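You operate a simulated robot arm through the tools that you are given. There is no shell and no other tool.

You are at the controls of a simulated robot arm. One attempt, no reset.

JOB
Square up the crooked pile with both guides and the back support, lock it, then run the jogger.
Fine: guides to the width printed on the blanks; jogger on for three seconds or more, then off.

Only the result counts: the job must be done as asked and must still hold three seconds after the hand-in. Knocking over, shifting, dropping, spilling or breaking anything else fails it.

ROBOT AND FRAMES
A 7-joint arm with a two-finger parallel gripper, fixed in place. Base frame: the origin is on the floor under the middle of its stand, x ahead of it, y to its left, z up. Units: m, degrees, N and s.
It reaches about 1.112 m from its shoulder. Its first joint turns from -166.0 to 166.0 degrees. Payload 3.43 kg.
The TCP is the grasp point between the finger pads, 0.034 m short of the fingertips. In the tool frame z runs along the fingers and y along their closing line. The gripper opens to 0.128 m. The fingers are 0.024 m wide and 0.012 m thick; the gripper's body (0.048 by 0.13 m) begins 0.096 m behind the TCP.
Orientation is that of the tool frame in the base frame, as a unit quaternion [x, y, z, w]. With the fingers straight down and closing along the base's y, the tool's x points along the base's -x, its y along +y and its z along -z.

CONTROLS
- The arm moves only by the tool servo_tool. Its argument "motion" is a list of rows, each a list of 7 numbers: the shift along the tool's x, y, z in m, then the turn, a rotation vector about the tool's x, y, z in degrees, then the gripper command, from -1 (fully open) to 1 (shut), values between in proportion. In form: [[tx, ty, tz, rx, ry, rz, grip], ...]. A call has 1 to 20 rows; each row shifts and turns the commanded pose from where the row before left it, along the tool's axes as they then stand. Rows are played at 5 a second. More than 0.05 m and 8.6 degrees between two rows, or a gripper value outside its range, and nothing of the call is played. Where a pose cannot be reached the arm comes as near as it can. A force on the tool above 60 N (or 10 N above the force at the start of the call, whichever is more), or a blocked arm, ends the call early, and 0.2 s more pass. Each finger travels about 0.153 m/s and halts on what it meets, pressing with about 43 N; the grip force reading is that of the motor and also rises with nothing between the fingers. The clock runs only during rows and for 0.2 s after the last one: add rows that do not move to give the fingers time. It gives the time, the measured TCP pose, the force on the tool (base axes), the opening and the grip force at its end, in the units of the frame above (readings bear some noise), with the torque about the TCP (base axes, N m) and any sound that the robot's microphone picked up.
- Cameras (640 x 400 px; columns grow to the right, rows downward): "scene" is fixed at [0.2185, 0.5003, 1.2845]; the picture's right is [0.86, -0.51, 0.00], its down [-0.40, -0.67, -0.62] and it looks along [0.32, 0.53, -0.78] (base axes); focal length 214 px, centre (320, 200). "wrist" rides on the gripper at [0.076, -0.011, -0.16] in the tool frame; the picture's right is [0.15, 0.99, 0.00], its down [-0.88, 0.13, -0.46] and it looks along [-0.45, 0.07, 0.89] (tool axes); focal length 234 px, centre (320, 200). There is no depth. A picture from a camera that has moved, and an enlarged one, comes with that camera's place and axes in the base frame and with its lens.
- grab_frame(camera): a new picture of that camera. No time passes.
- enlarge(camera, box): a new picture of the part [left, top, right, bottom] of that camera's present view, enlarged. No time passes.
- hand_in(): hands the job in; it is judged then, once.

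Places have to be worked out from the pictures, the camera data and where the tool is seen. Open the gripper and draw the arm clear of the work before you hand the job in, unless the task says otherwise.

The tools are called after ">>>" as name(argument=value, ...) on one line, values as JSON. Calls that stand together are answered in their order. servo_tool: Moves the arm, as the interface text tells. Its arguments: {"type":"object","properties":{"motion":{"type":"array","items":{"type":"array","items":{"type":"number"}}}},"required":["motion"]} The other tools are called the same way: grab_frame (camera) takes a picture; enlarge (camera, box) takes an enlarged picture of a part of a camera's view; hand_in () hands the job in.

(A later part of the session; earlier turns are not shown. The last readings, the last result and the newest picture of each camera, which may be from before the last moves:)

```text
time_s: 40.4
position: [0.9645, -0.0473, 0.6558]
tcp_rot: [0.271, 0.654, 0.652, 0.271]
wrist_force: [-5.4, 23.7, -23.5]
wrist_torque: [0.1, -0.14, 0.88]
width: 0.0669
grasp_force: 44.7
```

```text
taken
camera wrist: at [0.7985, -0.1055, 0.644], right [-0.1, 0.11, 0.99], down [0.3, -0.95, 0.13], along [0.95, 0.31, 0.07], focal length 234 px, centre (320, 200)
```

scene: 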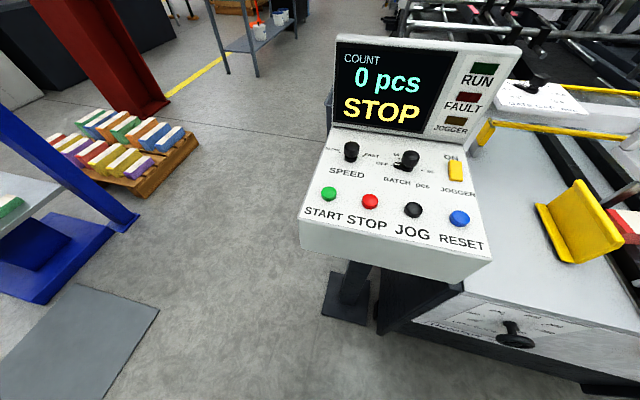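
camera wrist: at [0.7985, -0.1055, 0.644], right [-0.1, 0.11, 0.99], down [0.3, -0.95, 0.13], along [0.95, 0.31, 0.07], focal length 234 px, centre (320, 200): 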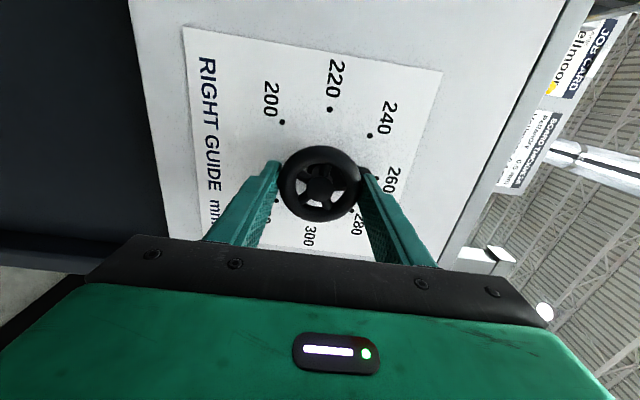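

Half way, still no reach flags. I'll trim 1 mm to relieve the side load and continue another -45°.

>>> servo_tool(motion=[[0.0008, -0.001, 0, 0, 0, -5, 1], [0, 0, 0, 0, 0, -5, 1], [0, 0, 0, 0, 0, -5, 1], [0, 0, 0, 0, 0, -5, 1], [0, 0, 0, 0, 0, -5, 1], [0, 0, 0, 0, 0, -5, 1], [0, 0, 0, 0, 0, -5, 1], [0, 0, 0, 0, 0, -5, 1], [0, 0, 0, 0, 0, -5, 1], [0, 0, 0, 0, 0, 0, 1]])

>>> grab_frame(camera="wrist")

```text
time_s: 42.6
position: [0.965, -0.0474, 0.6558]
tcp_rot: [-0.001, 0.707, 0.499, 0.501]
wrist_force: [-11.1, 2.9, -12.9]
wrist_torque: [-0.13, 0.17, 0.0]
width: 0.0665
grasp_force: 45.8
```

```text
taken
camera wrist: at [0.8198, -0.1269, 0.5936], right [-0.57, 0.57, 0.59], down [0.05, -0.7, 0.72], along [0.82, 0.44, 0.37], focal length 234 px, centre (320, 200)
```

wrist: 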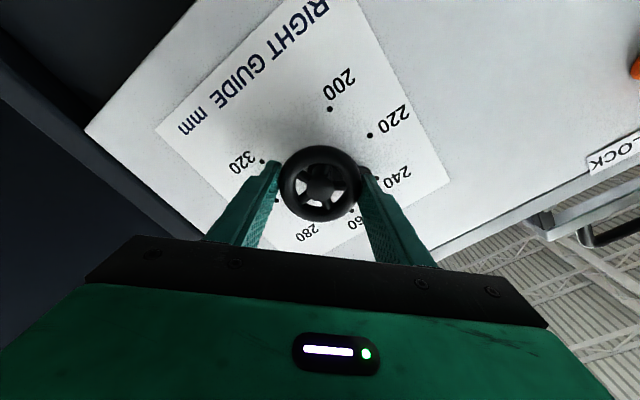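

180° turned (pointer about 240). I'll release, roll the open gripper back +90° around the wheel and regrip for the last 90°.

>>> servo_tool(motion=[[0, 0, 0, 0, 0, 0, -1], [0, 0, 0, 0, 0, 0, -1], [0, 0, 0, 0, 0, 0, -1], [0, 0, 0, 0, 0, 7.5, -1], [0, 0, 0, 0, 0, 7.5, -1], [0, 0, 0, 0, 0, 7.5, -1], [0, 0, 0, 0, 0, 7.5, -1], [0, 0, 0, 0, 0, 7.5, -1], [0, 0, 0, 0, 0, 7.5, -1], [0, 0, 0, 0, 0, 7.5, -1], [0, 0, 0, 0, 0, 7.5, -1], [0, 0, 0, 0, 0, 7.5, -1], [0, 0, 0, 0, 0, 7.5, -1], [0, 0, 0, 0, 0, 7.5, -1], [0, 0, 0, 0, 0, 7.5, -1], [0, 0, 0, 0, 0, 0, -1]])

>>> enlarge(camera="wrist", box=[180, 20, 460, 260])

```text
time_s: 46.0
position: [0.9633, -0.0459, 0.6549]
tcp_rot: [0.5, 0.501, 0.707, 0.0]
wrist_force: [-0.1, -0.8, 0.1]
wrist_torque: [0.01, -0.02, 0.01]
width: 0.128
grasp_force: 0.0
```

```text
1.67 times, centred on (320, 140) of wrist
camera zoom: at [0.8081, -0.1154, 0.7008], right [0.42, -0.42, 0.8], down [0.18, -0.83, -0.53], along [0.89, 0.37, -0.27], focal length 390 px, centre (320, 300)
```

zoom: 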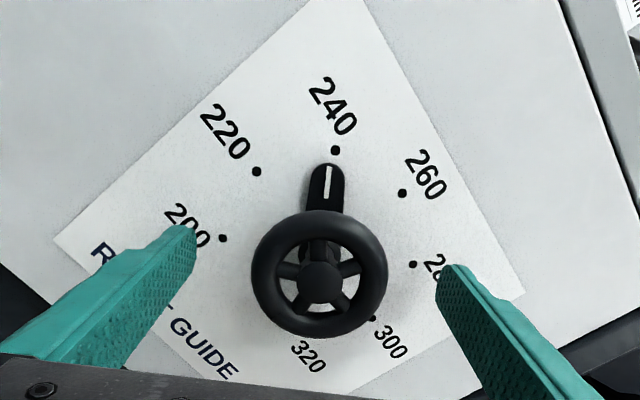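

The pointer sits almost exactly at 240, so about 90° remain. I'll close on the wheel again and turn -85°, then check before the final trim.

>>> servo_tool(motion=[[0, 0, 0, 0, 0, 0, 0.2], [0, 0, 0, 0, 0, 0, 1], [0, 0, 0, 0, 0, 0, 1], [0, 0, 0, 0, 0, 0, 1]])

```text
time_s: 47.0
position: [0.9642, -0.0468, 0.6545]
tcp_rot: [0.5, 0.501, 0.707, 0.0]
wrist_force: [0.0, 0.0, -0.1]
wrist_torque: [0.02, -0.02, -0.11]
width: 0.0666
grasp_force: 45.2
```

The grip is centred with no side load. Turning -85° in 5° steps.

>>> servo_tool(motion=[[0, 0, 0, 0, 0, -5, 1], [0, 0, 0, 0, 0, -5, 1], [0, 0, 0, 0, 0, -5, 1], [0, 0, 0, 0, 0, -5, 1], [0, 0, 0, 0, 0, -5, 1], [0, 0, 0, 0, 0, -5, 1], [0, 0, 0, 0, 0, -5, 1], [0, 0, 0, 0, 0, -5, 1], [0, 0, 0, 0, 0, -5, 1], [0, 0, 0, 0, 0, -5, 1], [0, 0, 0, 0, 0, -5, 1], [0, 0, 0, 0, 0, -5, 1], [0, 0, 0, 0, 0, -5, 1], [0, 0, 0, 0, 0, -5, 1], [0, 0, 0, 0, 0, -5, 1], [0, 0, 0, 0, 0, -5, 1], [0, 0, 0, 0, 0, -5, 1], [0, 0, 0, 0, 0, 0, 1]])

>>> grab_frame(camera="wrist")

```text
time_s: 50.8
position: [0.9635, -0.0469, 0.6544]
tcp_rot: [0.03, 0.707, 0.52, 0.479]
wrist_force: [-2.2, 4.7, -9.3]
wrist_torque: [-0.01, -0.05, -0.33]
width: 0.0668
grasp_force: 45.1
```

```text
taken
camera wrist: at [0.8157, -0.1229, 0.5974], right [-0.53, 0.53, 0.66], down [0.09, -0.74, 0.67], along [0.84, 0.41, 0.34], focal length 234 px, centre (320, 200)
```

wrist: 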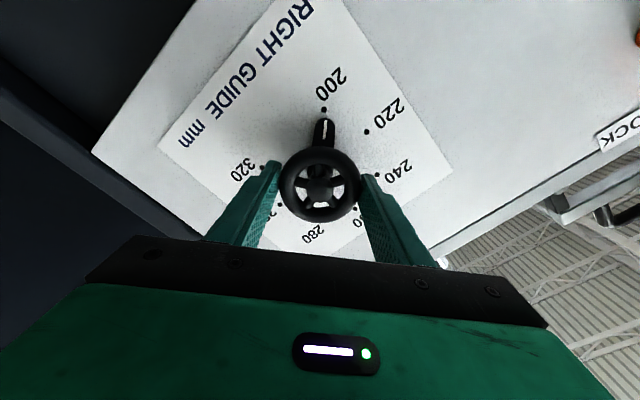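

>>> enlarge(camera="wrist", box=[260, 80, 380, 220])

```text
2.86 times, centred on (320, 150) of wrist
camera zoom: at [0.8157, -0.1229, 0.5974], right [-0.53, 0.53, 0.66], down [0.09, -0.74, 0.67], along [0.84, 0.41, 0.34], focal length 669 px, centre (320, 343)
```

zoom: 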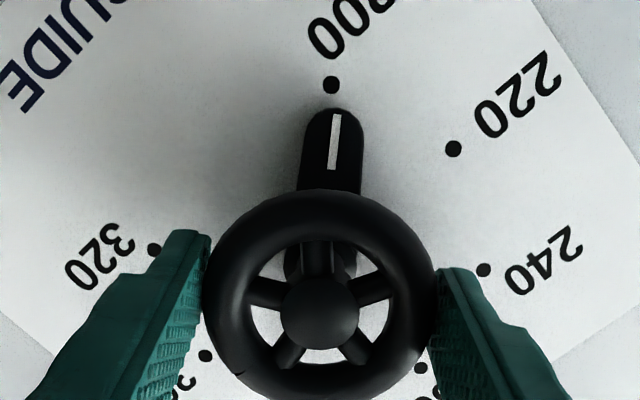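

The pointer is ~3° short of the 200 dot (about 201.5 mm). I'll turn a final -3° and re-examine.

>>> servo_tool(motion=[[0, 0, 0, 0, 0, -1.5, 1], [0, 0, 0, 0, 0, -1.5, 1], [0, 0, 0, 0, 0, 0, 1]])

>>> enlarge(camera="wrist", box=[260, 80, 380, 220])

```text
time_s: 51.6
position: [0.9636, -0.0463, 0.6539]
tcp_rot: [0.013, 0.707, 0.507, 0.492]
wrist_force: [3.0, 6.7, -10.9]
wrist_torque: [0.34, 0.42, 0.07]
width: 0.0665
grasp_force: 44.7
```

```text
2.86 times, centred on (320, 150) of wrist
camera zoom: at [0.8178, -0.1251, 0.5948], right [-0.55, 0.55, 0.62], down [0.07, -0.71, 0.7], along [0.83, 0.43, 0.36], focal length 669 px, centre (320, 343)
```

zoom: 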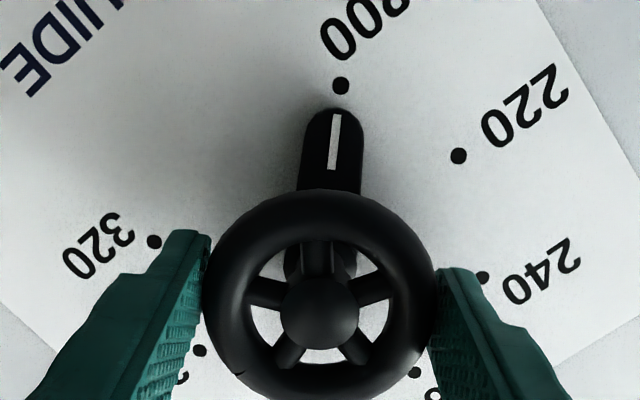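

The pointer now lines up with the 200 dot. I'll release, back straight out and verify the reading.

>>> servo_tool(motion=[[0, 0, 0, 0, 0, 0, -1], [0, 0, 0, 0, 0, 0, -1], [0, 0, 0, 0, 0, 0, -1], [0, 0, -0.02, 0, 0, 0, -1], [0, 0, -0.03, 0, 0, 0, -1], [0, 0, -0.03, 0, 0, 0, -1], [0, 0, -0.03, 0, 0, 0, -1], [0, 0, 0, 0, 0, 0, -1]])

>>> grab_frame(camera="wrist")

>>> enlarge(camera="wrist", box=[260, 80, 380, 200])

```text
time_s: 53.4
position: [0.8852, -0.1234, 0.6564]
tcp_rot: [0.013, 0.707, 0.507, 0.493]
wrist_force: [0.1, -0.1, -0.7]
wrist_torque: [0.0, -0.01, 0.0]
width: 0.1281
grasp_force: 0.0
```

```text
taken
camera wrist: at [0.7394, -0.2019, 0.5956], right [-0.55, 0.55, 0.62], down [0.07, -0.71, 0.7], along [0.83, 0.43, 0.36], focal length 234 px, centre (320, 200)
```

wrist: 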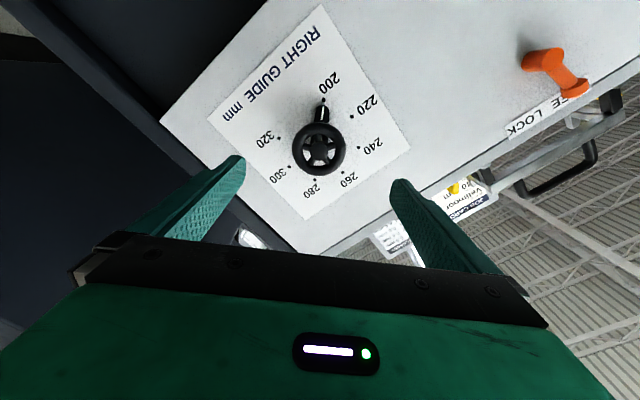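

```text
3.33 times, centred on (320, 140) of wrist
camera zoom: at [0.7394, -0.2019, 0.5956], right [-0.55, 0.55, 0.62], down [0.07, -0.71, 0.7], along [0.83, 0.43, 0.36], focal length 781 px, centre (320, 400)
```

zoom: 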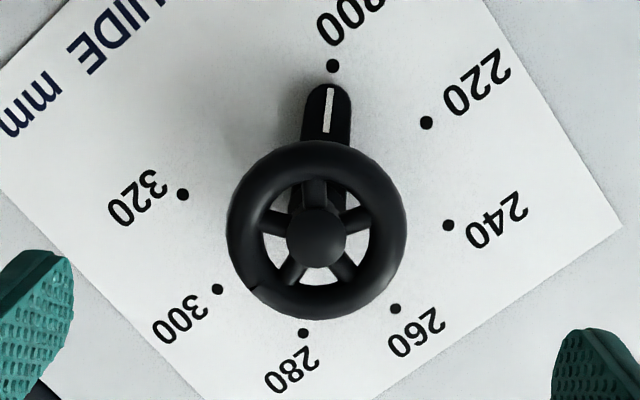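

Right guide reads 200 precisely. Now I roll the tool back camera-up and retreat a bit, before travelling left to the other dial.

>>> servo_tool(motion=[[0, 0, -0.02, 0, 0, 7.5, -1], [0, 0, -0.02, 0, 0, 7.5, -1], [0, 0, -0.02, 0, 0, 7.5, -1], [0, 0, -0.02, 0, 0, 7.5, -1], [0, 0, -0.02, 0, 0, 7.5, -1], [0, 0, -0.01, 0, 0, 7.5, -1], [0, 0, 0, 0, 0, 7.5, -1], [0, 0, 0, 0, 0, 7.5, -1], [0, 0, 0, 0, 0, 7.5, -1], [0, 0, 0, 0, 0, 7.5, -1], [0, 0, 0, 0, 0, 7.5, -1], [0, 0, 0, 0, 0, 7.5, -1], [0, 0, 0, 0, 0, 7.5, -1], [0, 0, 0, 0, 0, 7.5, -1], [0, 0, 0, 0, 0, 7.5, -1], [0, 0, 0, 0, 0, 7.5, -1], [0, 0, 0, 0, 0, 7.5, -1], [0, 0, 0, 0, 0, 5.5, -1], [0, 0, 0, 0, 0, 0, -1]])

>>> grab_frame(camera="wrist")

```text
time_s: 57.4
position: [0.8073, -0.2021, 0.6545]
tcp_rot: [0.653, 0.269, 0.655, -0.269]
wrist_force: [0.5, -0.8, 0.5]
wrist_torque: [0.0, -0.01, -0.02]
width: 0.1282
grasp_force: 0.1
```

```text
taken
camera wrist: at [0.6871, -0.3063, 0.7309], right [0.7, -0.7, 0.15], down [-0.23, -0.41, -0.88], along [0.68, 0.58, -0.45], focal length 234 px, centre (320, 200)
```

wrist: 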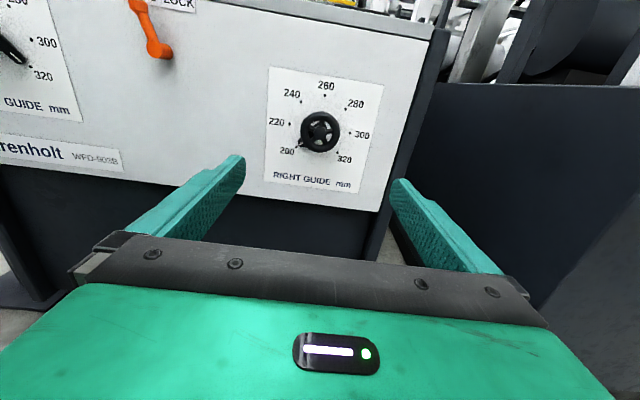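

Both the lever and right dial are clear. I'll travel left toward the left dial, keeping below the lever's height and creeping slightly forward so the wrist stays off the robot's own base.

>>> servo_tool(motion=[[0, -0.0393, 0.0085, 0, 0, 0, -1], [0, -0.0393, 0.0085, 0, 0, 0, -1], [0, -0.0393, 0.0085, 0, 0, 0, -1], [0, -0.0393, 0.0085, 0, 0, 0, -1], [0, -0.0393, 0.0085, 0, 0, 0, -1], [0, -0.0393, 0.0085, 0, 0, 0, -1], [0, -0.0393, 0.0085, 0, 0, 0, -1], [0, 0, 0, 0, 0, 0, -1]])

>>> grab_frame(camera="wrist")

```text
time_s: 59.2
position: [0.6563, 0.0342, 0.6527]
tcp_rot: [0.653, 0.271, 0.654, -0.27]
wrist_force: [0.4, -0.8, 0.0]
wrist_torque: [0.0, -0.01, 0.0]
width: 0.1279
grasp_force: 0.1
```

```text
taken
camera wrist: at [0.5351, -0.0694, 0.7283], right [0.7, -0.7, 0.15], down [-0.23, -0.41, -0.88], along [0.68, 0.58, -0.45], focal length 234 px, centre (320, 200)
```

wrist: 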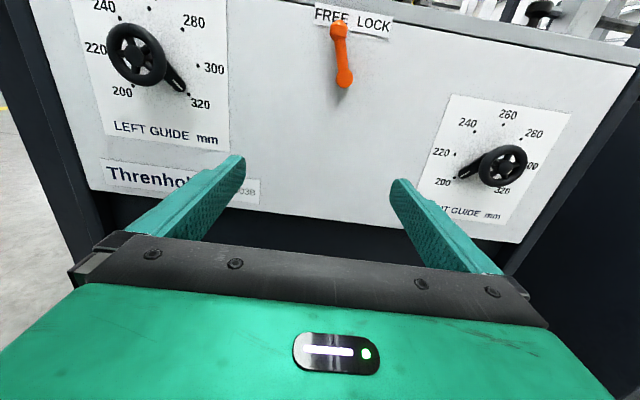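

A nice clear view of the lever too. I'll zoom on the lever for later and continue left.

>>> enlarge(camera="wrist", box=[290, 0, 410, 100])

>>> servo_tool(motion=[[0, -0.0393, 0.0085, 0, 0, 0, -1], [0, -0.0393, 0.0085, 0, 0, 0, -1], [0, -0.0393, 0.0085, 0, 0, 0, -1], [0, -0.0393, 0.0085, 0, 0, 0, -1], [0, -0.0393, 0.0085, 0, 0, 0, -1], [0, -0.03, 0.0085, 0, 0, 0, -1], [0, 0, 0, 0, 0, 0, -1]])

>>> grab_frame(camera="wrist")

```text
4.00 times, centred on (350, 50) of wrist
camera zoom: at [0.5351, -0.0694, 0.7283], right [0.7, -0.7, 0.15], down [-0.23, -0.41, -0.88], along [0.68, 0.58, -0.45], focal length 937 px, centre (200, 800)
```

zoom: 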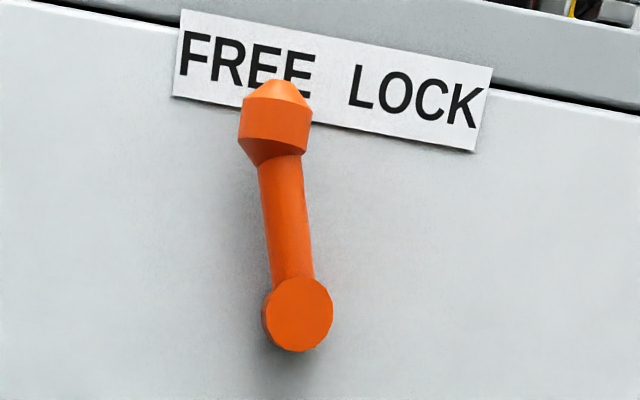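

```text
time_s: 60.2
position: [0.6716, 0.1178, 0.7171]
tcp_rot: [0.59, 0.247, 0.747, -0.183]
wrist_force: [0.3, -0.1, 0.9]
wrist_torque: [-0.01, 0.01, 0.01]
width: 0.128
grasp_force: 0.0
out of reach, approached as far as the arm can: row 4
stopped in row 4: the arm was blocked; the commanded pose is now the measured one
```

```text
taken
camera wrist: at [0.5215, 0.0354, 0.76], right [0.52, -0.8, 0.3], down [-0.08, -0.39, -0.92], along [0.85, 0.46, -0.26], focal length 234 px, centre (320, 200)
```

wrist: 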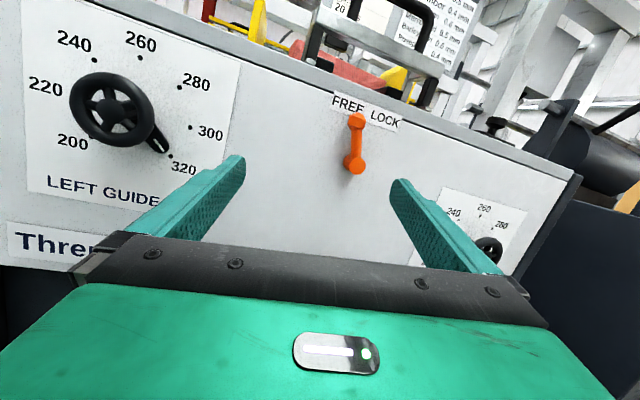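

That path ran into a joint limit (nothing was touched, force is ~0). The lever's pivot is at its lower disc and the knob points up to FREE. I'll restore the orientation while moving back right and up, then try reaching the left dial from above.

>>> servo_tool(motion=[[0.02, 0.02, -0.01, 3.12, -3.27, 3.23, -1], [0.02, 0.02, -0.01, 3.12, -3.27, 3.23, -1], [0.02, 0.02, 0, 3.12, -3.27, 3.23, -1], [0.04, 0, 0, 0, 0, 0, -1], [0.04, 0, 0, 0, 0, 0, -1], [0.04, 0, 0, 0, 0, 0, -1], [0.04, 0, 0, 0, 0, 0, -1], [0.04, 0, 0, 0, 0, 0, -1], [0, 0, 0, 0, 0, 0, -1]])

```text
time_s: 62.2
position: [0.7314, 0.0217, 0.9366]
tcp_rot: [0.655, 0.266, 0.645, -0.29]
wrist_force: [0.8, -0.8, 0.7]
wrist_torque: [0.03, -0.03, -0.04]
width: 0.1281
grasp_force: 0.1
out of reach, approached as far as the arm can: row 1, 2, 4, 5, 6, 7, 8
```

The orientation is restored but the arm is still against a limit when moving left. I'll back off to the right, yaw the tool further left to relax the wrist, and try re-approaching from higher up.

>>> servo_tool(motion=[[0.01, 0.03, -0.03, 0, 0, 0, -1], [0.01, 0.03, -0.03, 0, 0, 0, -1], [0.01, 0.03, -0.03, 0, 0, 0, -1], [0.01, 0.03, -0.03, 0, 0, 0, -1], [0, 0.03, -0.03, 0, 0, 0, -1], [0, 0, 0, 5, 0, 0, -1], [0, 0, 0, 5, 0, 0, -1], [0, 0, 0, 5, 0, 0, -1], [0, 0, 0, 5, 0, 0, -1], [0, 0, 0, 5, 0, 0, -1], [0, 0, 0, 0, 0, 0, -1]])

```text
time_s: 64.6
position: [0.7357, -0.1922, 0.9722]
tcp_rot: [0.577, 0.399, 0.572, -0.425]
wrist_force: [-0.2, 0.6, -1.0]
wrist_torque: [0.01, 0.04, 0.04]
width: 0.1279
grasp_force: 0.0
```

No limits there. Keeping this heading (az ≈71°), I'll sweep left at z≈0.97, above the table level and short of the control box.

>>> servo_tool(motion=[[0, -0.0282, 0.0315, 0, 0, 0, -1], [0, -0.0282, 0.0315, 0, 0, 0, -1], [0, -0.0282, 0.0315, 0, 0, 0, -1], [0, -0.0282, 0.0315, 0, 0, 0, -1], [0, -0.0282, 0.0315, 0, 0, 0, -1], [0, -0.0282, 0.0315, 0, 0, 0, -1], [0, -0.0282, 0.0315, 0, 0, 0, -1], [0, -0.0282, 0.0315, 0, 0, 0, -1], [0, -0.0282, 0.0315, 0, 0, 0, -1], [0, 0, 0, 0, 0, 0, -1]])

>>> grab_frame(camera="wrist")

```text
time_s: 66.8
position: [0.643, 0.0842, 0.9812]
tcp_rot: [0.577, 0.399, 0.573, -0.424]
wrist_force: [1.5, 0.9, 0.9]
wrist_torque: [0.01, 0.02, -0.03]
width: 0.1281
grasp_force: 0.0
out of reach, approached as far as the arm can: row 7, 8, 9
```

```text
taken
camera wrist: at [0.5837, -0.064, 1.0545], right [0.94, -0.32, 0.11], down [-0.05, -0.45, -0.89], along [0.34, 0.83, -0.44], focal length 234 px, centre (320, 200)
```

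wrist: 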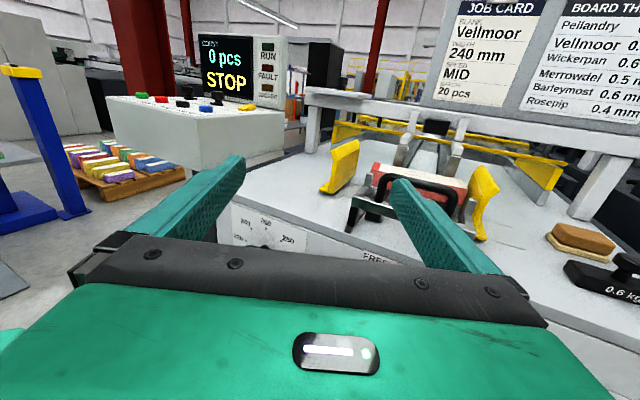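

Still limited, so the arm's elbow posture seems unfavourable after that block. I'll go back to the right-hand side where this posture was first formed, return to 45° heading, and re-approach along a line closer to the machine (less folded arm) at z≈0.97.

>>> servo_tool(motion=[[0, 0.0282, -0.0315, 0, 0, 0, -1], [0, 0.0282, -0.0315, 0, 0, 0, -1], [0, 0.0282, -0.0315, 0, 0, 0, -1], [0, 0.0282, -0.0315, 0, 0, 0, -1], [0, 0.0282, -0.0315, 0, 0, 0, -1], [0, 0.0282, -0.0315, 0, 0, 0, -1], [0, 0.0282, -0.0315, 0, 0, 0, -1], [0, 0, 0, -5, 0, 0, -1], [0, 0, 0, -5, 0, 0, -1], [0, 0, 0, -5, 0, 0, -1], [0, 0, 0, -5, 0, 0, -1], [0, 0, 0, -5, 0, 0, -1], [0, 0, 0, 0, 0, 0, -1]])

```text
time_s: 69.6
position: [0.7607, -0.1873, 0.9725]
tcp_rot: [0.655, 0.266, 0.645, -0.289]
wrist_force: [0.1, -0.3, 0.0]
wrist_torque: [0.0, -0.03, -0.02]
width: 0.1279
grasp_force: 0.1
```

Clean here. Now forward to n≈0.62 at this height (still short of the table edge), then left along the panel.

>>> servo_tool(motion=[[0, 0, 0.043, 0, 0, 1, -1], [0, 0, 0.043, 0, 0, 1, -1], [0, 0, 0.043, -1, 0, 0, -1], [0, 0, 0.043, 0, 0, 0, -1], [0, 0, 0.043, 0, 0, 0, -1], [0, -0.04, 0, 0, 0, 0, -1], [0, -0.04, 0, 0, 0, 0, -1], [0, -0.04, 0, 0, 0, 0, -1], [0, -0.04, 0, 0, 0, 0, -1], [0, 0, 0, 0, 0, 0, -1]])

```text
time_s: 71.8
position: [0.7956, 0.0794, 0.9825]
tcp_rot: [0.663, 0.247, 0.642, -0.295]
wrist_force: [-0.4, 0.2, 0.2]
wrist_torque: [0.01, 0.04, 0.0]
width: 0.1283
grasp_force: 0.1
```

No limits so far. I'll fix a small roll error and keep going left in a few steps.

>>> servo_tool(motion=[[0, -0.04, 0, 0, 0, -4.2, -1], [0, -0.04, 0, 0, 0, 0, -1], [0, -0.04, 0, 0, 0, 0, -1], [0, -0.04, 0, 0, 0, 0, -1], [0, 0, 0, 0, 0, 0, -1]])

>>> grab_frame(camera="wrist")

```text
time_s: 73.0
position: [0.7561, 0.1221, 0.985]
tcp_rot: [0.653, 0.273, 0.653, -0.271]
wrist_force: [0.3, 0.4, 0.1]
wrist_torque: [0.0, 0.0, -0.02]
width: 0.1282
grasp_force: 0.1
out of reach, approached as far as the arm can: row 2, 3, 4
```

```text
taken
camera wrist: at [0.636, 0.0171, 1.0613], right [0.7, -0.7, 0.15], down [-0.23, -0.42, -0.88], along [0.67, 0.58, -0.45], focal length 234 px, centre (320, 200)
```

wrist: 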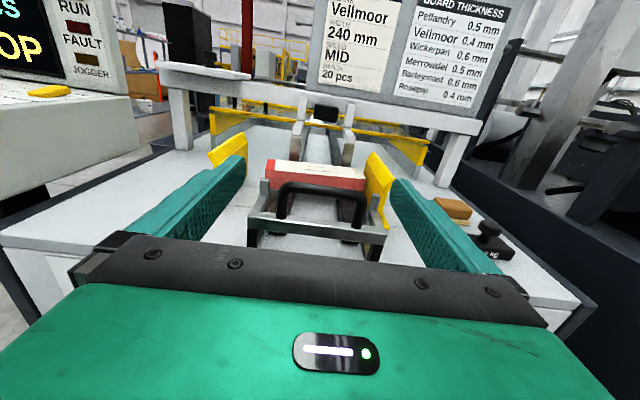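

The arm stops around u≈0.45, apparently with one joint pinned. I'll test whether small steps let the redundant elbow slide past it.

>>> servo_tool(motion=[[0, -0.01, 0, 0, 0, 0, -1], [0, -0.01, 0, 0, 0, 0, -1], [0, -0.01, 0, 0, 0, 0, -1], [0, -0.01, 0, 0, 0, 0, -1], [0, -0.01, 0, 0, 0, 0, -1], [0, -0.01, 0, 0, 0, 0, -1], [0, -0.01, 0, 0, 0, 0, -1], [0, -0.01, 0, 0, 0, 0, -1], [0, -0.01, 0, 0, 0, 0, -1], [0, -0.01, 0, 0, 0, 0, -1]])

```text
time_s: 75.2
position: [0.7559, 0.1224, 0.9863]
tcp_rot: [0.653, 0.273, 0.653, -0.271]
wrist_force: [-1.0, -0.2, -0.7]
wrist_torque: [-0.01, 0.01, 0.02]
width: 0.128
grasp_force: 0.1
out of reach, approached as far as the arm can: row 1, 2, 3, 4, 5, 6, 7, 8, 9, 10
```

No sliding at all. I'll test whether the wrist-roll joint is the pinned one: roll -30° and try moving left again.

>>> servo_tool(motion=[[0, 0, 0, 0, 0, -7.5, -1], [0, 0, 0, 0, 0, -7.5, -1], [0, 0, 0, 0, 0, -7.5, -1], [0, 0, 0, 0, 0, -7.5, -1], [0, 0, 0, 0, 0, 0, -1], [-0.02, -0.0346, 0, 0, 0, 0, -1], [0, 0, 0, 0, 0, 0, -1]])

```text
time_s: 76.8
position: [0.7542, 0.1244, 0.9622]
tcp_rot: [0.561, 0.434, 0.699, -0.096]
wrist_force: [0.2, -0.3, -0.1]
wrist_torque: [-0.03, -0.01, -0.03]
width: 0.128
grasp_force: 0.1
out of reach, approached as far as the arm can: row 6
```

Roll isn't the pinned joint. A better idea for the left dial is to come in with the fingers tilted about 40° downward: the grip on the rim still works, and I rotate about the knob's axis in smaller bites. I'll undo the roll, pitch down 40° and move left.

>>> servo_tool(motion=[[0.02, 0, -0.02, 0, 0, 7.5, -1], [0.02, 0, -0.02, 0, 0, 7.5, -1], [0.02, 0, -0.02, 0, 0, 7.5, -1], [0, 0, -0.01, 0, 0, 7.5, -1], [0, 0, 0, 0, -8, 0, -1], [0, 0, 0, 0, -8, 0, -1], [0, 0, 0, 0, -8, 0, -1], [0, 0, 0, 0, -8, 0, -1], [0, 0, 0, 0, -8, 0, -1], [0, 0, 0, 0, 0, 0, -1]])

```text
time_s: 79.0
position: [0.7487, 0.097, 0.9871]
tcp_rot: [0.82, 0.385, 0.412, -0.101]
wrist_force: [0.5, 0.2, 0.1]
wrist_torque: [-0.04, 0.03, -0.01]
width: 0.1282
grasp_force: 0.0
out of reach, approached as far as the arm can: row 1, 2, 3, 4
```

Pitched down about 40° now. I'll try moving left toward a point above the left dial.

>>> servo_tool(motion=[[0, -0.0377, 0, 0, 0, 0, -1], [0, -0.0377, 0, 0, 0, 0, -1], [0, -0.0377, 0, 0, 0, 0, -1], [0, -0.0377, 0, 0, 0, 0, -1], [0, -0.0377, 0, 0, 0, 0, -1], [0, -0.0377, 0, 0, 0, 0, -1], [0, -0.0377, 0, 0, 0, 0, -1], [0, 0, 0, 0, 0, 0, -1]])

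>>> grab_frame(camera="wrist")

```text
time_s: 80.8
position: [0.6102, 0.2617, 0.9604]
tcp_rot: [0.817, 0.39, 0.413, -0.106]
wrist_force: [0.8, 0.5, -0.9]
wrist_torque: [0.02, 0.02, -0.02]
width: 0.1281
grasp_force: 0.2
out of reach, approached as far as the arm can: row 4, 5, 6, 7
```

```text
taken
camera wrist: at [0.535, 0.2329, 1.1183], right [0.77, -0.59, 0.26], down [-0.49, -0.8, -0.36], along [0.41, 0.15, -0.9], focal length 234 px, centre (320, 200)
```

wrist: 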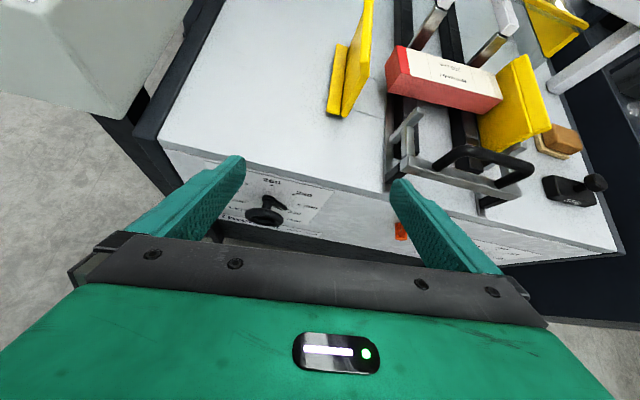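

Progress: now near u≈0.25 above the left dial, but still flagged. With the tool pitched down, camera-up puts the roll joint near its end, so I'll roll back -85° and see if things free up.

>>> servo_tool(motion=[[0, 0, 0, 0, 0, -8.5, -1], [0, 0, 0, 0, 0, -8.5, -1], [0, 0, 0, 0, 0, -8.5, -1], [0, 0, 0, 0, 0, -8.5, -1], [0, 0, 0, 0, 0, -8.5, -1], [0, 0, 0, 0, 0, -8.5, -1], [0, 0, 0, 0, 0, -8.5, -1], [0, 0, 0, 0, 0, -8.5, -1], [0, 0, 0, 0, 0, -8.5, -1], [0, 0, 0, 0, 0, -8.5, -1], [0, 0, 0, 0, 0, 0, -1]])

```text
time_s: 83.2
position: [0.6114, 0.2654, 0.9602]
tcp_rot: [0.342, 0.838, 0.373, 0.204]
wrist_force: [0.3, 1.1, -0.6]
wrist_torque: [0.02, 0.03, -0.01]
width: 0.1278
grasp_force: 0.1
```

Now the closing line is vertical with the camera on the left. I'll test moving left (+x tool) and slightly down.

>>> servo_tool(motion=[[0.02, 0, 0, 0, 0, 0, -1], [0.02, 0, 0, 0, 0, 0, -1], [0, 0, 0, 0, 0, 0, -1]])

```text
time_s: 84.0
position: [0.5848, 0.295, 0.9554]
tcp_rot: [0.344, 0.837, 0.374, 0.204]
wrist_force: [-0.9, -0.7, -0.8]
wrist_torque: [0.02, 0.02, -0.02]
width: 0.128
grasp_force: 0.0
```

No limit flag: so it was the roll joint after all. With the camera on the left side, I'll now pitch the tool up to horizontal here.

>>> servo_tool(motion=[[0, 0, 0, -8, 0, 0, -1], [0, 0, 0, -8, 0, 0, -1], [0, 0, 0, -8, 0, 0, -1], [0, 0, 0, -8, 0, 0, -1], [0, 0, 0, -8, 0, 0, -1], [0, 0, 0, 0, 0, 0, -1]])

```text
time_s: 85.4
position: [0.6326, 0.3579, 1.037]
tcp_rot: [0.268, 0.677, 0.618, 0.296]
wrist_force: [-0.4, -0.1, -0.3]
wrist_torque: [-0.01, 0.05, 0.03]
width: 0.128
grasp_force: 0.2
out of reach, approached as far as the arm can: row 1, 2, 3, 4, 5
```

Full horizontal is still limited here, so I'll settle for a tilt of about 30°. I pitch back down and reposition in front of and above the dial.

>>> servo_tool(motion=[[0, 0, -0.02, 7, 0, 0, -1], [0, 0, -0.02, 7, 0, 0, -1], [0, 0, -0.02, 7, 0, 0, -1], [0, 0, -0.02, 6, 0, 0, -1], [0, 0, 0, 0, 0, 0, -1]])

```text
time_s: 86.6
position: [0.5738, 0.3136, 1.0553]
tcp_rot: [0.327, 0.806, 0.437, 0.229]
wrist_force: [-1.0, 0.4, 0.4]
wrist_torque: [0.01, -0.01, -0.01]
width: 0.1278
grasp_force: 0.0
out of reach, approached as far as the arm can: row 1
```

At 30° tilt the closing line must stay horizontal (in the wheel's plane), otherwise a finger would touch the panel. I'll trim the orientation and roll another -90° to camera-down up here.

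>>> servo_tool(motion=[[0, 0, 0, -1.2, 4.0, 3.1, -1], [0, 0, 0, 0, 0, -7.5, -1], [0, 0, 0, 0, 0, -7.5, -1], [0, 0, 0, 0, 0, -7.5, -1], [0, 0, 0, 0, 0, -7.5, -1], [0, 0, 0, 0, 0, -7.5, -1], [0, 0, 0, 0, 0, -7.5, -1], [0, 0, 0, 0, 0, -7.5, -1], [0, 0, 0, 0, 0, -7.5, -1], [0, 0, 0, 0, 0, -7.5, -1], [0, 0, 0, 0, 0, -7.5, -1], [0, 0, 0, 0, 0, -7.5, -1], [0, 0, 0, 0, 0, -7.5, -1], [0, 0, 0, 0, 0, 0, -1]])

>>> grab_frame(camera="wrist")

```text
time_s: 89.6
position: [0.5747, 0.3129, 1.0564]
tcp_rot: [-0.332, 0.798, 0.19, 0.465]
wrist_force: [0.7, -0.1, -0.5]
wrist_torque: [0.01, 0.0, 0.01]
width: 0.1283
grasp_force: 0.0
```

```text
taken
camera wrist: at [0.4581, 0.1806, 1.0684], right [-0.75, 0.65, -0.13], down [-0.07, 0.12, 0.99], along [0.66, 0.75, -0.05], focal length 234 px, centre (320, 200)
```

wrist: 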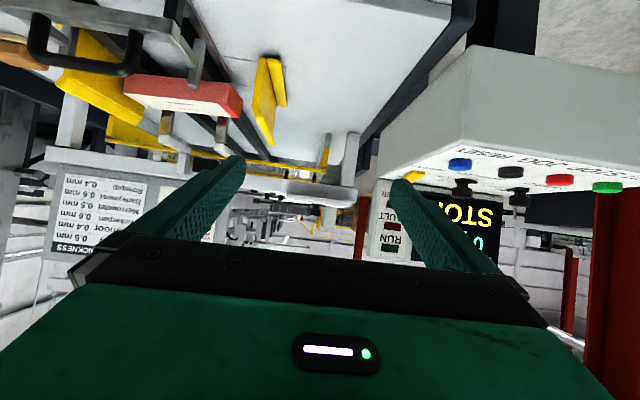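

Pose is good with no limits. Now I descend to a pre-grasp about 0.1 m before the left wheel along the tool axis.

>>> servo_tool(motion=[[0.0342, -0.0025, 0.0112, 0, 0, 0, -1], [0.0342, -0.0025, 0.0112, 0, 0, 0, -1], [0.0342, -0.0025, 0.0112, 0, 0, 0, -1], [0.0342, -0.0025, 0.0112, 0, 0, 0, -1], [0.0342, -0.0025, 0.0112, 0, 0, 0, -1], [0.0342, -0.0025, 0.0112, 0, 0, 0, -1], [0.0342, -0.0025, 0.0112, 0, 0, 0, -1], [0.0342, -0.0025, 0.0112, 0, 0, 0, -1], [0, 0, 0, 0, 0, 0, -1]])

>>> grab_frame(camera="wrist")

```text
time_s: 91.2
position: [0.6297, 0.3245, 0.864]
tcp_rot: [-0.317, 0.795, 0.18, 0.485]
wrist_force: [1.0, -0.1, 0.0]
wrist_torque: [0.02, 0.02, 0.04]
width: 0.1282
grasp_force: 0.1
out of reach, approached as far as the arm can: row 1, 2, 3, 4, 5, 6, 7, 8
stopped in row 8: the force on the tool passed its limit at 128 N (the readings are from after the stop); the commanded pose is now the measured one
```

```text
taken
camera wrist: at [0.509, 0.1971, 0.8712], right [-0.72, 0.68, -0.15], down [-0.1, 0.12, 0.99], along [0.69, 0.72, -0.02], focal length 234 px, centre (320, 200)
```

wrist: 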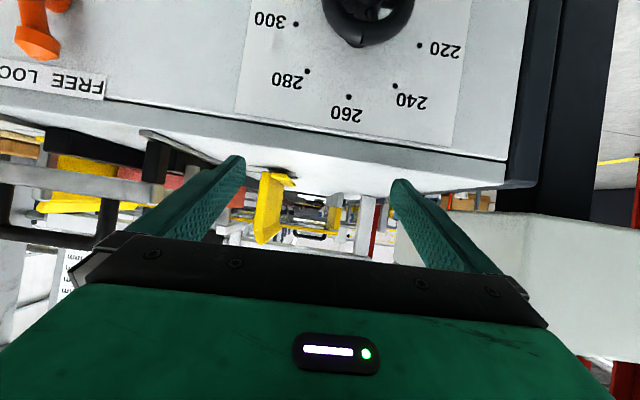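

The arm hit its limit again and jerked (128 N spike), though readings are now zero and nothing looks disturbed. I'll stop pushing this wrist branch: first back away and pitch the tool straight down in free space, to then rotate the whole hand about the forearm axis into the correct branch.

>>> servo_tool(motion=[[-0.025, 0, -0.02, 0, 7, 0, -1], [-0.025, 0, -0.02, 0, 7, 0, -1], [-0.025, 0, -0.02, 0, 7, 0, -1], [-0.02, 0, -0.02, 0, 7, 0, -1], [0, 0, -0.01, 0, 7, 0, -1], [0, 0, 0, 0, 7, 0, -1], [0, 0, 0, 0, 7, 0, -1], [0, 0, 0, 0, 7, 0, -1], [0, 0, 0, 0, 0, 0, -1]])

>>> grab_frame(camera="wrist")

```text
time_s: 93.2
position: [0.619, 0.3216, 0.9957]
tcp_rot: [-0.363, 0.93, 0.009, 0.053]
wrist_force: [0.6, -1.1, -0.3]
wrist_torque: [0.01, 0.0, -0.01]
width: 0.1278
grasp_force: 0.0
```

```text
taken
camera wrist: at [0.5575, 0.2541, 1.1463], right [-0.77, 0.63, -0.04], down [0.51, 0.66, 0.54], along [0.37, 0.4, -0.84], focal length 234 px, centre (320, 200)
```

wrist: 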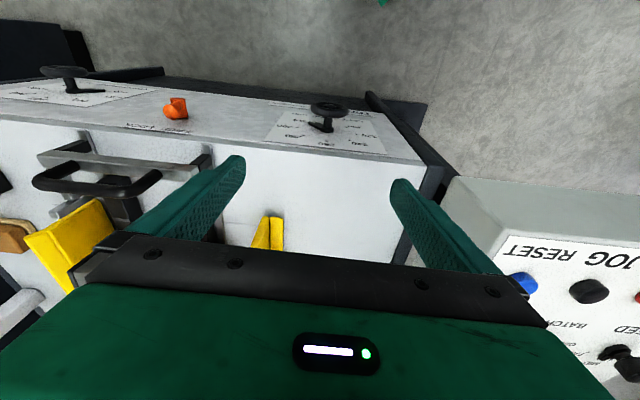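

Tool is vertical, everything on the machine looks undisturbed. I'll yaw to face along the arm and move to a clear spot in front of the machine, around (0.61,-0.06,0.86).

>>> servo_tool(motion=[[0, 0, 0, 0, 6, 0, -1], [0, 0, 0, 0, 0, 8.1, -1], [0, 0, 0, 0, 0, 8.1, -1], [0, 0, 0, 0, 0, 8.1, -1], [0, 0, 0, 0, 0, 8.1, -1], [0, 0, 0, 0, 0, 8.1, -1], [0, 0, 0, 0, 0, 8.1, -1], [-0.0034, -0.0383, 0.014, 0, 0, 0, -1], [-0.0034, -0.0383, 0.014, 0, 0, 0, -1], [-0.0034, -0.0383, 0.014, 0, 0, 0, -1], [-0.0034, -0.0383, 0.014, 0, 0, 0, -1], [-0.0034, -0.0383, 0.014, 0, 0, 0, -1], [-0.0034, -0.0383, 0.014, 0, 0, 0, -1], [-0.0034, -0.0383, 0.014, 0, 0, 0, -1], [-0.0034, -0.0383, 0.014, 0, 0, 0, -1], [-0.0034, -0.0383, 0.014, 0, 0, 0, -1], [-0.0034, -0.0383, 0.012, 0, 0, 0, -1], [0, 0, 0, 0, 0, 0, -1]])

>>> grab_frame(camera="wrist")

```text
time_s: 97.0
position: [0.6146, -0.0651, 0.8644]
tcp_rot: [0.054, 0.998, -0.006, 0.009]
wrist_force: [0.0, 0.2, -1.0]
wrist_torque: [0.02, -0.01, 0.01]
width: 0.1277
grasp_force: 0.1
```

```text
taken
camera wrist: at [0.5356, -0.0654, 1.0216], right [-0.04, 1.0, -0.02], down [0.88, 0.04, 0.47], along [0.47, 0.0, -0.88], focal length 234 px, centre (320, 200)
```

wrist: 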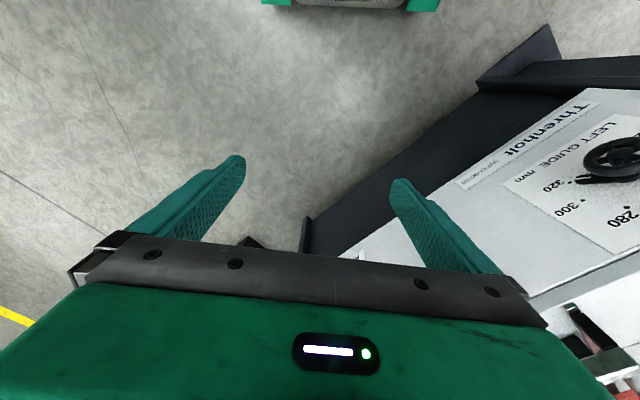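

Free spot reached. Now I rotate the hand about the forearm axis (down → left → up) in a few steps, checking for limits.

>>> servo_tool(motion=[[-0.001, 0.0315, -0.002, -7.06, 0, 3.75, -1], [-0.001, 0.0315, -0.002, -7.06, 0, 3.75, -1], [-0.001, 0.0315, -0.002, -7.06, 0, 3.75, -1], [-0.001, 0.0315, -0.002, -7.06, 0, 3.75, -1], [-0.001, 0.0315, -0.002, -7.06, 0, 3.75, -1], [-0.001, 0.0315, -0.002, -7.06, 0, 3.75, -1], [-0.001, 0.0315, -0.002, -7.06, 0, 3.75, -1], [0, 0, 0, 0, 0, 0, -1]])

>>> grab_frame(camera="wrist")

```text
time_s: 98.8
position: [0.6789, 0.1174, 0.9502]
tcp_rot: [0.264, 0.872, 0.411, 0.031]
wrist_force: [-0.2, -0.7, -0.3]
wrist_torque: [0.03, 0.01, 0.01]
width: 0.1279
grasp_force: 0.2
```

```text
taken
camera wrist: at [0.5669, 0.0363, 1.0597], right [0.3, 0.59, 0.75], down [0.69, -0.68, 0.26], along [0.66, 0.44, -0.61], focal length 234 px, centre (320, 200)
```

wrist: 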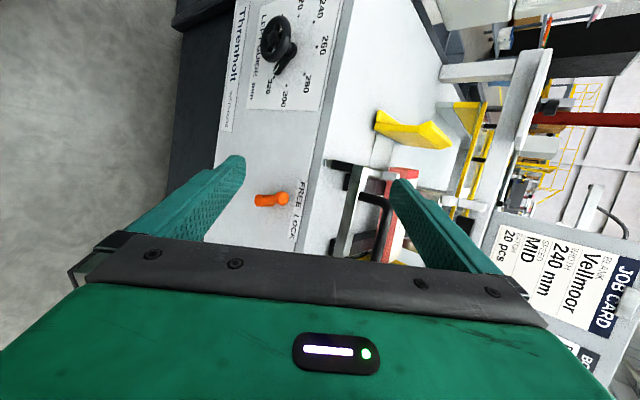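

No flags at all so far. Continuing the same rotation.

>>> servo_tool(motion=[[-0.001, 0.0315, -0.002, -7.06, 0, 3.75, -1], [-0.001, 0.0315, -0.002, -7.06, 0, 3.75, -1], [-0.001, 0.0315, -0.002, -7.06, 0, 3.75, -1], [-0.001, 0.0315, -0.002, -7.06, 0, 3.75, -1], [-0.001, 0.0315, -0.002, -7.06, 0, 3.75, -1], [-0.001, 0.0315, -0.002, -7.06, 0, 3.75, -1], [0, 0, 0, 0, 0, 0, -1]])

>>> grab_frame(camera="wrist")

```text
time_s: 100.5
position: [0.7644, 0.144, 1.1118]
tcp_rot: [0.396, 0.6, 0.694, 0.046]
wrist_force: [0.6, 0.7, -0.5]
wrist_torque: [-0.01, -0.06, 0.04]
width: 0.1281
grasp_force: 0.0
```

```text
taken
camera wrist: at [0.6127, 0.0609, 1.1443], right [0.31, -0.2, 0.93], down [0.38, -0.87, -0.31], along [0.87, 0.45, -0.19], focal length 234 px, centre (320, 200)
```

wrist: 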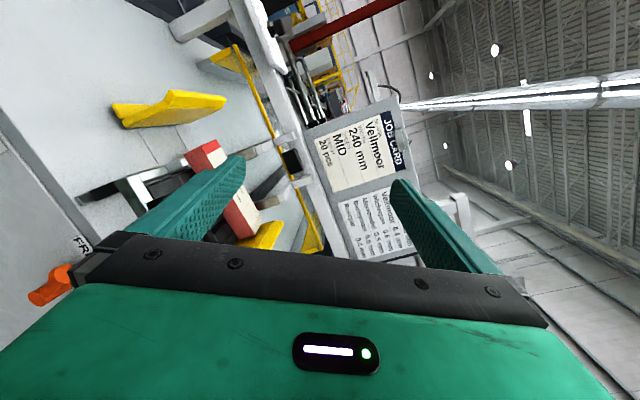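

Horizontal without any limit flag, with the camera up-left: this is the right branch. Now I move left toward above the left dial, keeping this roll.

>>> servo_tool(motion=[[0.0176, -0.0286, 0.002, 0, 0, 0, -1], [0.0176, -0.0286, 0.002, 0, 0, 0, -1], [0.0176, -0.0286, 0.002, 0, 0, 0, -1], [0.0176, -0.0286, 0.002, 0, 0, 0, -1], [0.0176, -0.0286, 0.002, 0, 0, 0, -1], [0, 0, 0, 0, 0, 0, -1]])

```text
time_s: 101.8
position: [0.7128, 0.1872, 1.0748]
tcp_rot: [0.396, 0.601, 0.693, 0.045]
wrist_force: [0.4, -0.5, -0.1]
wrist_torque: [0.02, 0.01, -0.01]
width: 0.1281
grasp_force: 0.1
out of reach, approached as far as the arm can: row 3, 4, 5
```

The limit returns when moving left, so I'll change tactics: grip the left wheel across its diameter from above with the tool vertical (an easy arm pose), and turn by tilting the hand about the knob axis in the plane of the panel. First I undo the last rotation back to tool-down.

>>> servo_tool(motion=[[-0.001, -0.0315, -0.002, 7.06, 0, -3.75, -1], [-0.001, -0.0315, -0.002, 7.06, 0, -3.75, -1], [-0.001, -0.0315, -0.002, 7.06, 0, -3.75, -1], [-0.001, -0.0315, -0.002, 7.06, 0, -3.75, -1], [-0.001, -0.0315, -0.002, 7.06, 0, -3.75, -1], [-0.001, -0.0315, -0.002, 7.06, 0, -3.75, -1], [-0.001, -0.0315, -0.002, 7.06, 0, -3.75, -1], [-0.001, -0.0315, -0.002, 7.06, 0, -3.75, -1], [-0.001, -0.0315, -0.002, 7.06, 0, -3.75, -1], [-0.001, -0.0315, -0.002, 7.06, 0, -3.75, -1], [-0.001, -0.0315, -0.002, 7.06, 0, -3.75, -1], [-0.001, -0.0315, -0.002, 7.06, 0, -3.75, -1], [-0.001, -0.0315, -0.002, 7.06, 0, -3.75, -1], [0, 0, 0, 0, 0, 0, -1]])

```text
time_s: 104.8
position: [0.5624, -0.0256, 0.8252]
tcp_rot: [0.053, 0.999, -0.007, 0.009]
wrist_force: [-0.2, 1.1, -0.6]
wrist_torque: [0.0, -0.03, 0.01]
width: 0.1279
grasp_force: 0.0
```

Back to a natural tool-down pose. Now I raise, yaw to 45° and move over to just in front of the left dial.

>>> servo_tool(motion=[[0, 0, -0.04, 0, 0, -8.5, -1], [0, 0, -0.04, 0, 0, -8.5, -1], [0, 0, -0.04, 0, 0, -8.5, -1], [0, 0, -0.03, 0, 0, -8.5, -1], [0, 0, 0, 0, 0, -8.5, -1], [0, 0, 0, 0, 0, -8.4, -1], [-0.0275, 0.02625, 0, 0, 0, 0, -1], [-0.0275, 0.02625, 0, 0, 0, 0, -1], [-0.0275, 0.02625, 0, 0, 0, 0, -1], [-0.0275, 0.02625, 0, 0, 0, 0, -1], [-0.0275, 0.02625, 0, 0, 0, 0, -1], [-0.0275, 0.02625, 0, 0, 0, 0, -1], [-0.0275, 0.02625, 0, 0, 0, 0, -1], [-0.0275, 0.02625, 0, 0, 0, 0, -1], [0, 0, 0, 0, 0, 0, -1]])

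>>> grab_frame(camera="wrist")

```text
time_s: 108.0
position: [0.5667, 0.2828, 0.9713]
tcp_rot: [-0.382, 0.924, -0.011, 0.005]
wrist_force: [1.0, -0.1, -0.2]
wrist_torque: [-0.04, 0.01, 0.02]
width: 0.1279
grasp_force: 0.1
```

```text
taken
camera wrist: at [0.5194, 0.2245, 1.1303], right [-0.8, 0.6, -0.02], down [0.53, 0.72, 0.45], along [0.29, 0.35, -0.89], focal length 234 px, centre (320, 200)
```

wrist: 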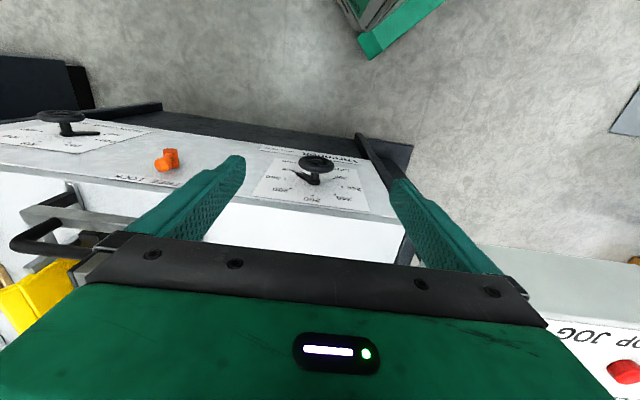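

Now close above the left dial with a natural arm posture. I'll zoom to localise the wheel precisely.

>>> enlarge(camera="wrist", box=[240, 130, 400, 230])

```text
4.00 times, centred on (320, 180) of wrist
camera zoom: at [0.5194, 0.2245, 1.1303], right [-0.8, 0.6, -0.02], down [0.53, 0.72, 0.45], along [0.29, 0.35, -0.89], focal length 937 px, centre (320, 280)
```

zoom: 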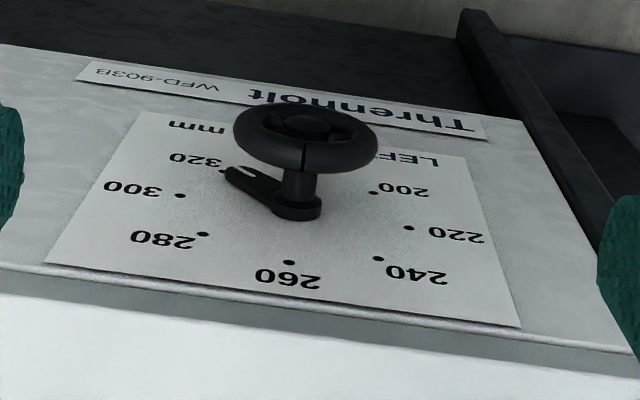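

Left wheel axis: u≈0.2035, z≈0.72, ring plane n≈0.66. The control box's lower front corner is near (0.51,0.455,0.88), so I'll only tilt to the right side (0…+45°). I test that tilt here in free air first.

>>> servo_tool(motion=[[0, 0, 0, -8.4, 0, 0, -1], [0, 0, 0, -7.5, 0, 0, -1], [0, 0, 0, -7.5, 0, 0, -1], [0, 0, 0, -7.5, 0, 0, -1], [0, 0, 0, -7.5, 0, 0, -1], [0, 0, 0, -8, 0, 0, -1], [0, 0, 0, 0, 0, 0, -1]])

>>> grab_frame(camera="wrist")

```text
time_s: 109.7
position: [0.5663, 0.2841, 0.9692]
tcp_rot: [-0.352, 0.854, 0.355, -0.146]
wrist_force: [0.7, 0.5, 0.3]
wrist_torque: [-0.01, 0.01, 0.01]
width: 0.1278
grasp_force: 0.1
```

```text
taken
camera wrist: at [0.5985, 0.1448, 1.0742], right [-0.6, 0.39, 0.7], down [0.79, 0.46, 0.42], along [-0.16, 0.8, -0.58], focal length 234 px, centre (320, 200)
```

wrist: 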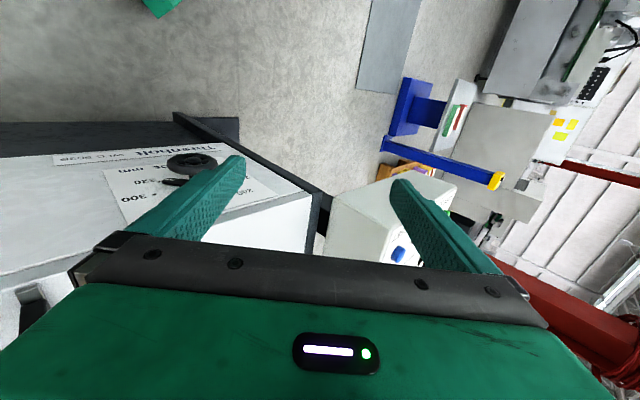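

Tilt of 45° is reachable without flags. I return to vertical, align over the wheel at n≈0.66 and descend part-way for a check.

>>> servo_tool(motion=[[0, 0, 0, 7.5, 0, 0, -1], [0, 0, 0, 7.5, 0, 0, -1], [0, 0, 0, 7.5, 0, 0, -1], [0, 0, 0, 7.5, 0, 0, -1], [0, 0, 0, 7.5, 0, 0, -1], [0, 0, 0, 7.5, 0, 0, -1], [-0.03, -0.002, 0.03, 0, 0, 0, -1], [-0.0287, -0.002, 0.03, 0, 0, 0, -1], [0, 0, 0.03, 0, 0, 0, -1], [0, 0, 0.03, 0, 0, 0, -1], [0, 0, 0, 0, 0, 0, -1]])

>>> grab_frame(camera="wrist")

```text
time_s: 112.0
position: [0.6118, 0.3208, 0.849]
tcp_rot: [-0.381, 0.924, 0.001, 0.001]
wrist_force: [-0.8, -0.6, -0.1]
wrist_torque: [-0.01, 0.02, -0.01]
width: 0.1282
grasp_force: 0.1
```

```text
taken
camera wrist: at [0.5656, 0.2592, 1.0088], right [-0.8, 0.6, 0.0], down [0.53, 0.71, 0.46], along [0.27, 0.37, -0.89], focal length 234 px, centre (320, 200)
```

wrist: 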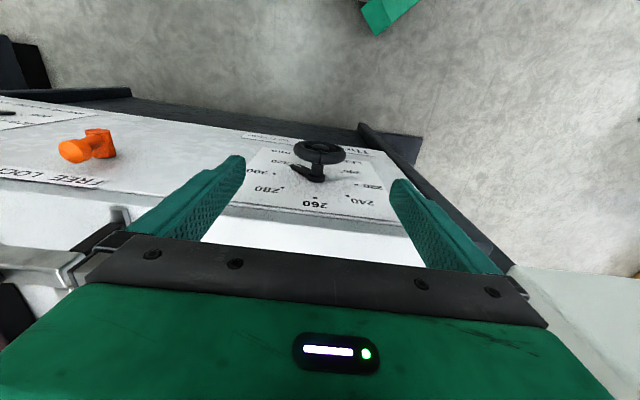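

The wheel lies on the tool axis between the fingers. I'll zoom to check the last millimetres.

>>> enlarge(camera="wrist", box=[250, 110, 390, 220])

```text
3.64 times, centred on (320, 165) of wrist
camera zoom: at [0.5656, 0.2592, 1.0088], right [-0.8, 0.6, 0.0], down [0.53, 0.71, 0.46], along [0.27, 0.37, -0.89], focal length 852 px, centre (320, 327)
```

zoom: 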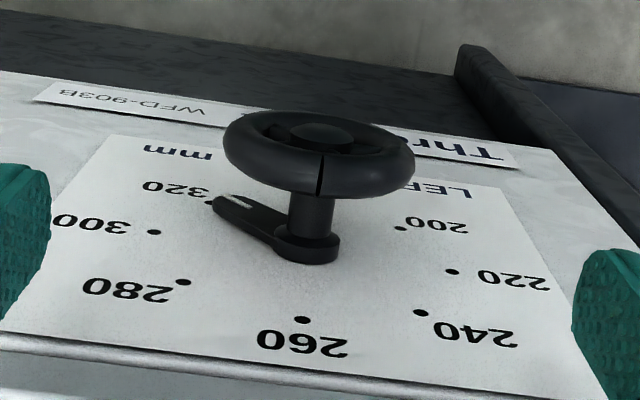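

Offsets are only about 2–4 mm. I'll correct them and descend so the TCP is at the wheel centre with the fingers straddling it.

>>> servo_tool(motion=[[-0.003, 0.0016, 0.03, 0, 0, 0, -1], [0, 0, 0.035, 0, 0, 0, -1], [0, 0, 0.035, 0, 0, 0, -1], [0, 0, 0.031, 0, 0, 0, -1], [0, 0, 0, 0, 0, 0, -1]])

>>> grab_frame(camera="wrist")

```text
time_s: 113.0
position: [0.6031, 0.3263, 0.7349]
tcp_rot: [-0.381, 0.925, -0.002, 0.01]
wrist_force: [2.0, 0.3, -0.8]
wrist_torque: [0.07, 0.14, 0.01]
width: 0.128
grasp_force: 0.1
stopped in row 4: the force on the tool passed its limit at 129 N (the readings are from after the stop); the commanded pose is now the measured one
```

```text
taken
camera wrist: at [0.5555, 0.2645, 0.8938], right [-0.8, 0.6, -0.01], down [0.53, 0.71, 0.47], along [0.29, 0.37, -0.88], focal length 234 px, centre (320, 200)
```

wrist: 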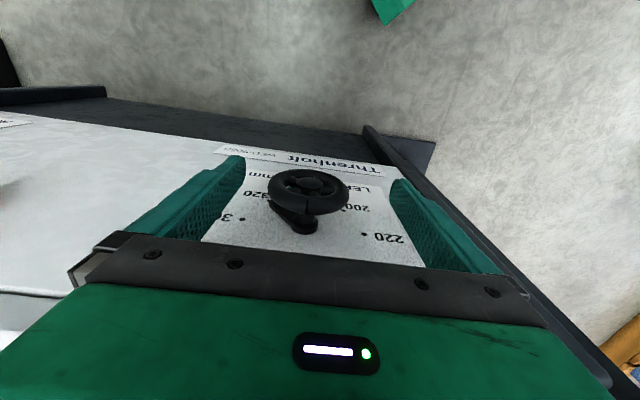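

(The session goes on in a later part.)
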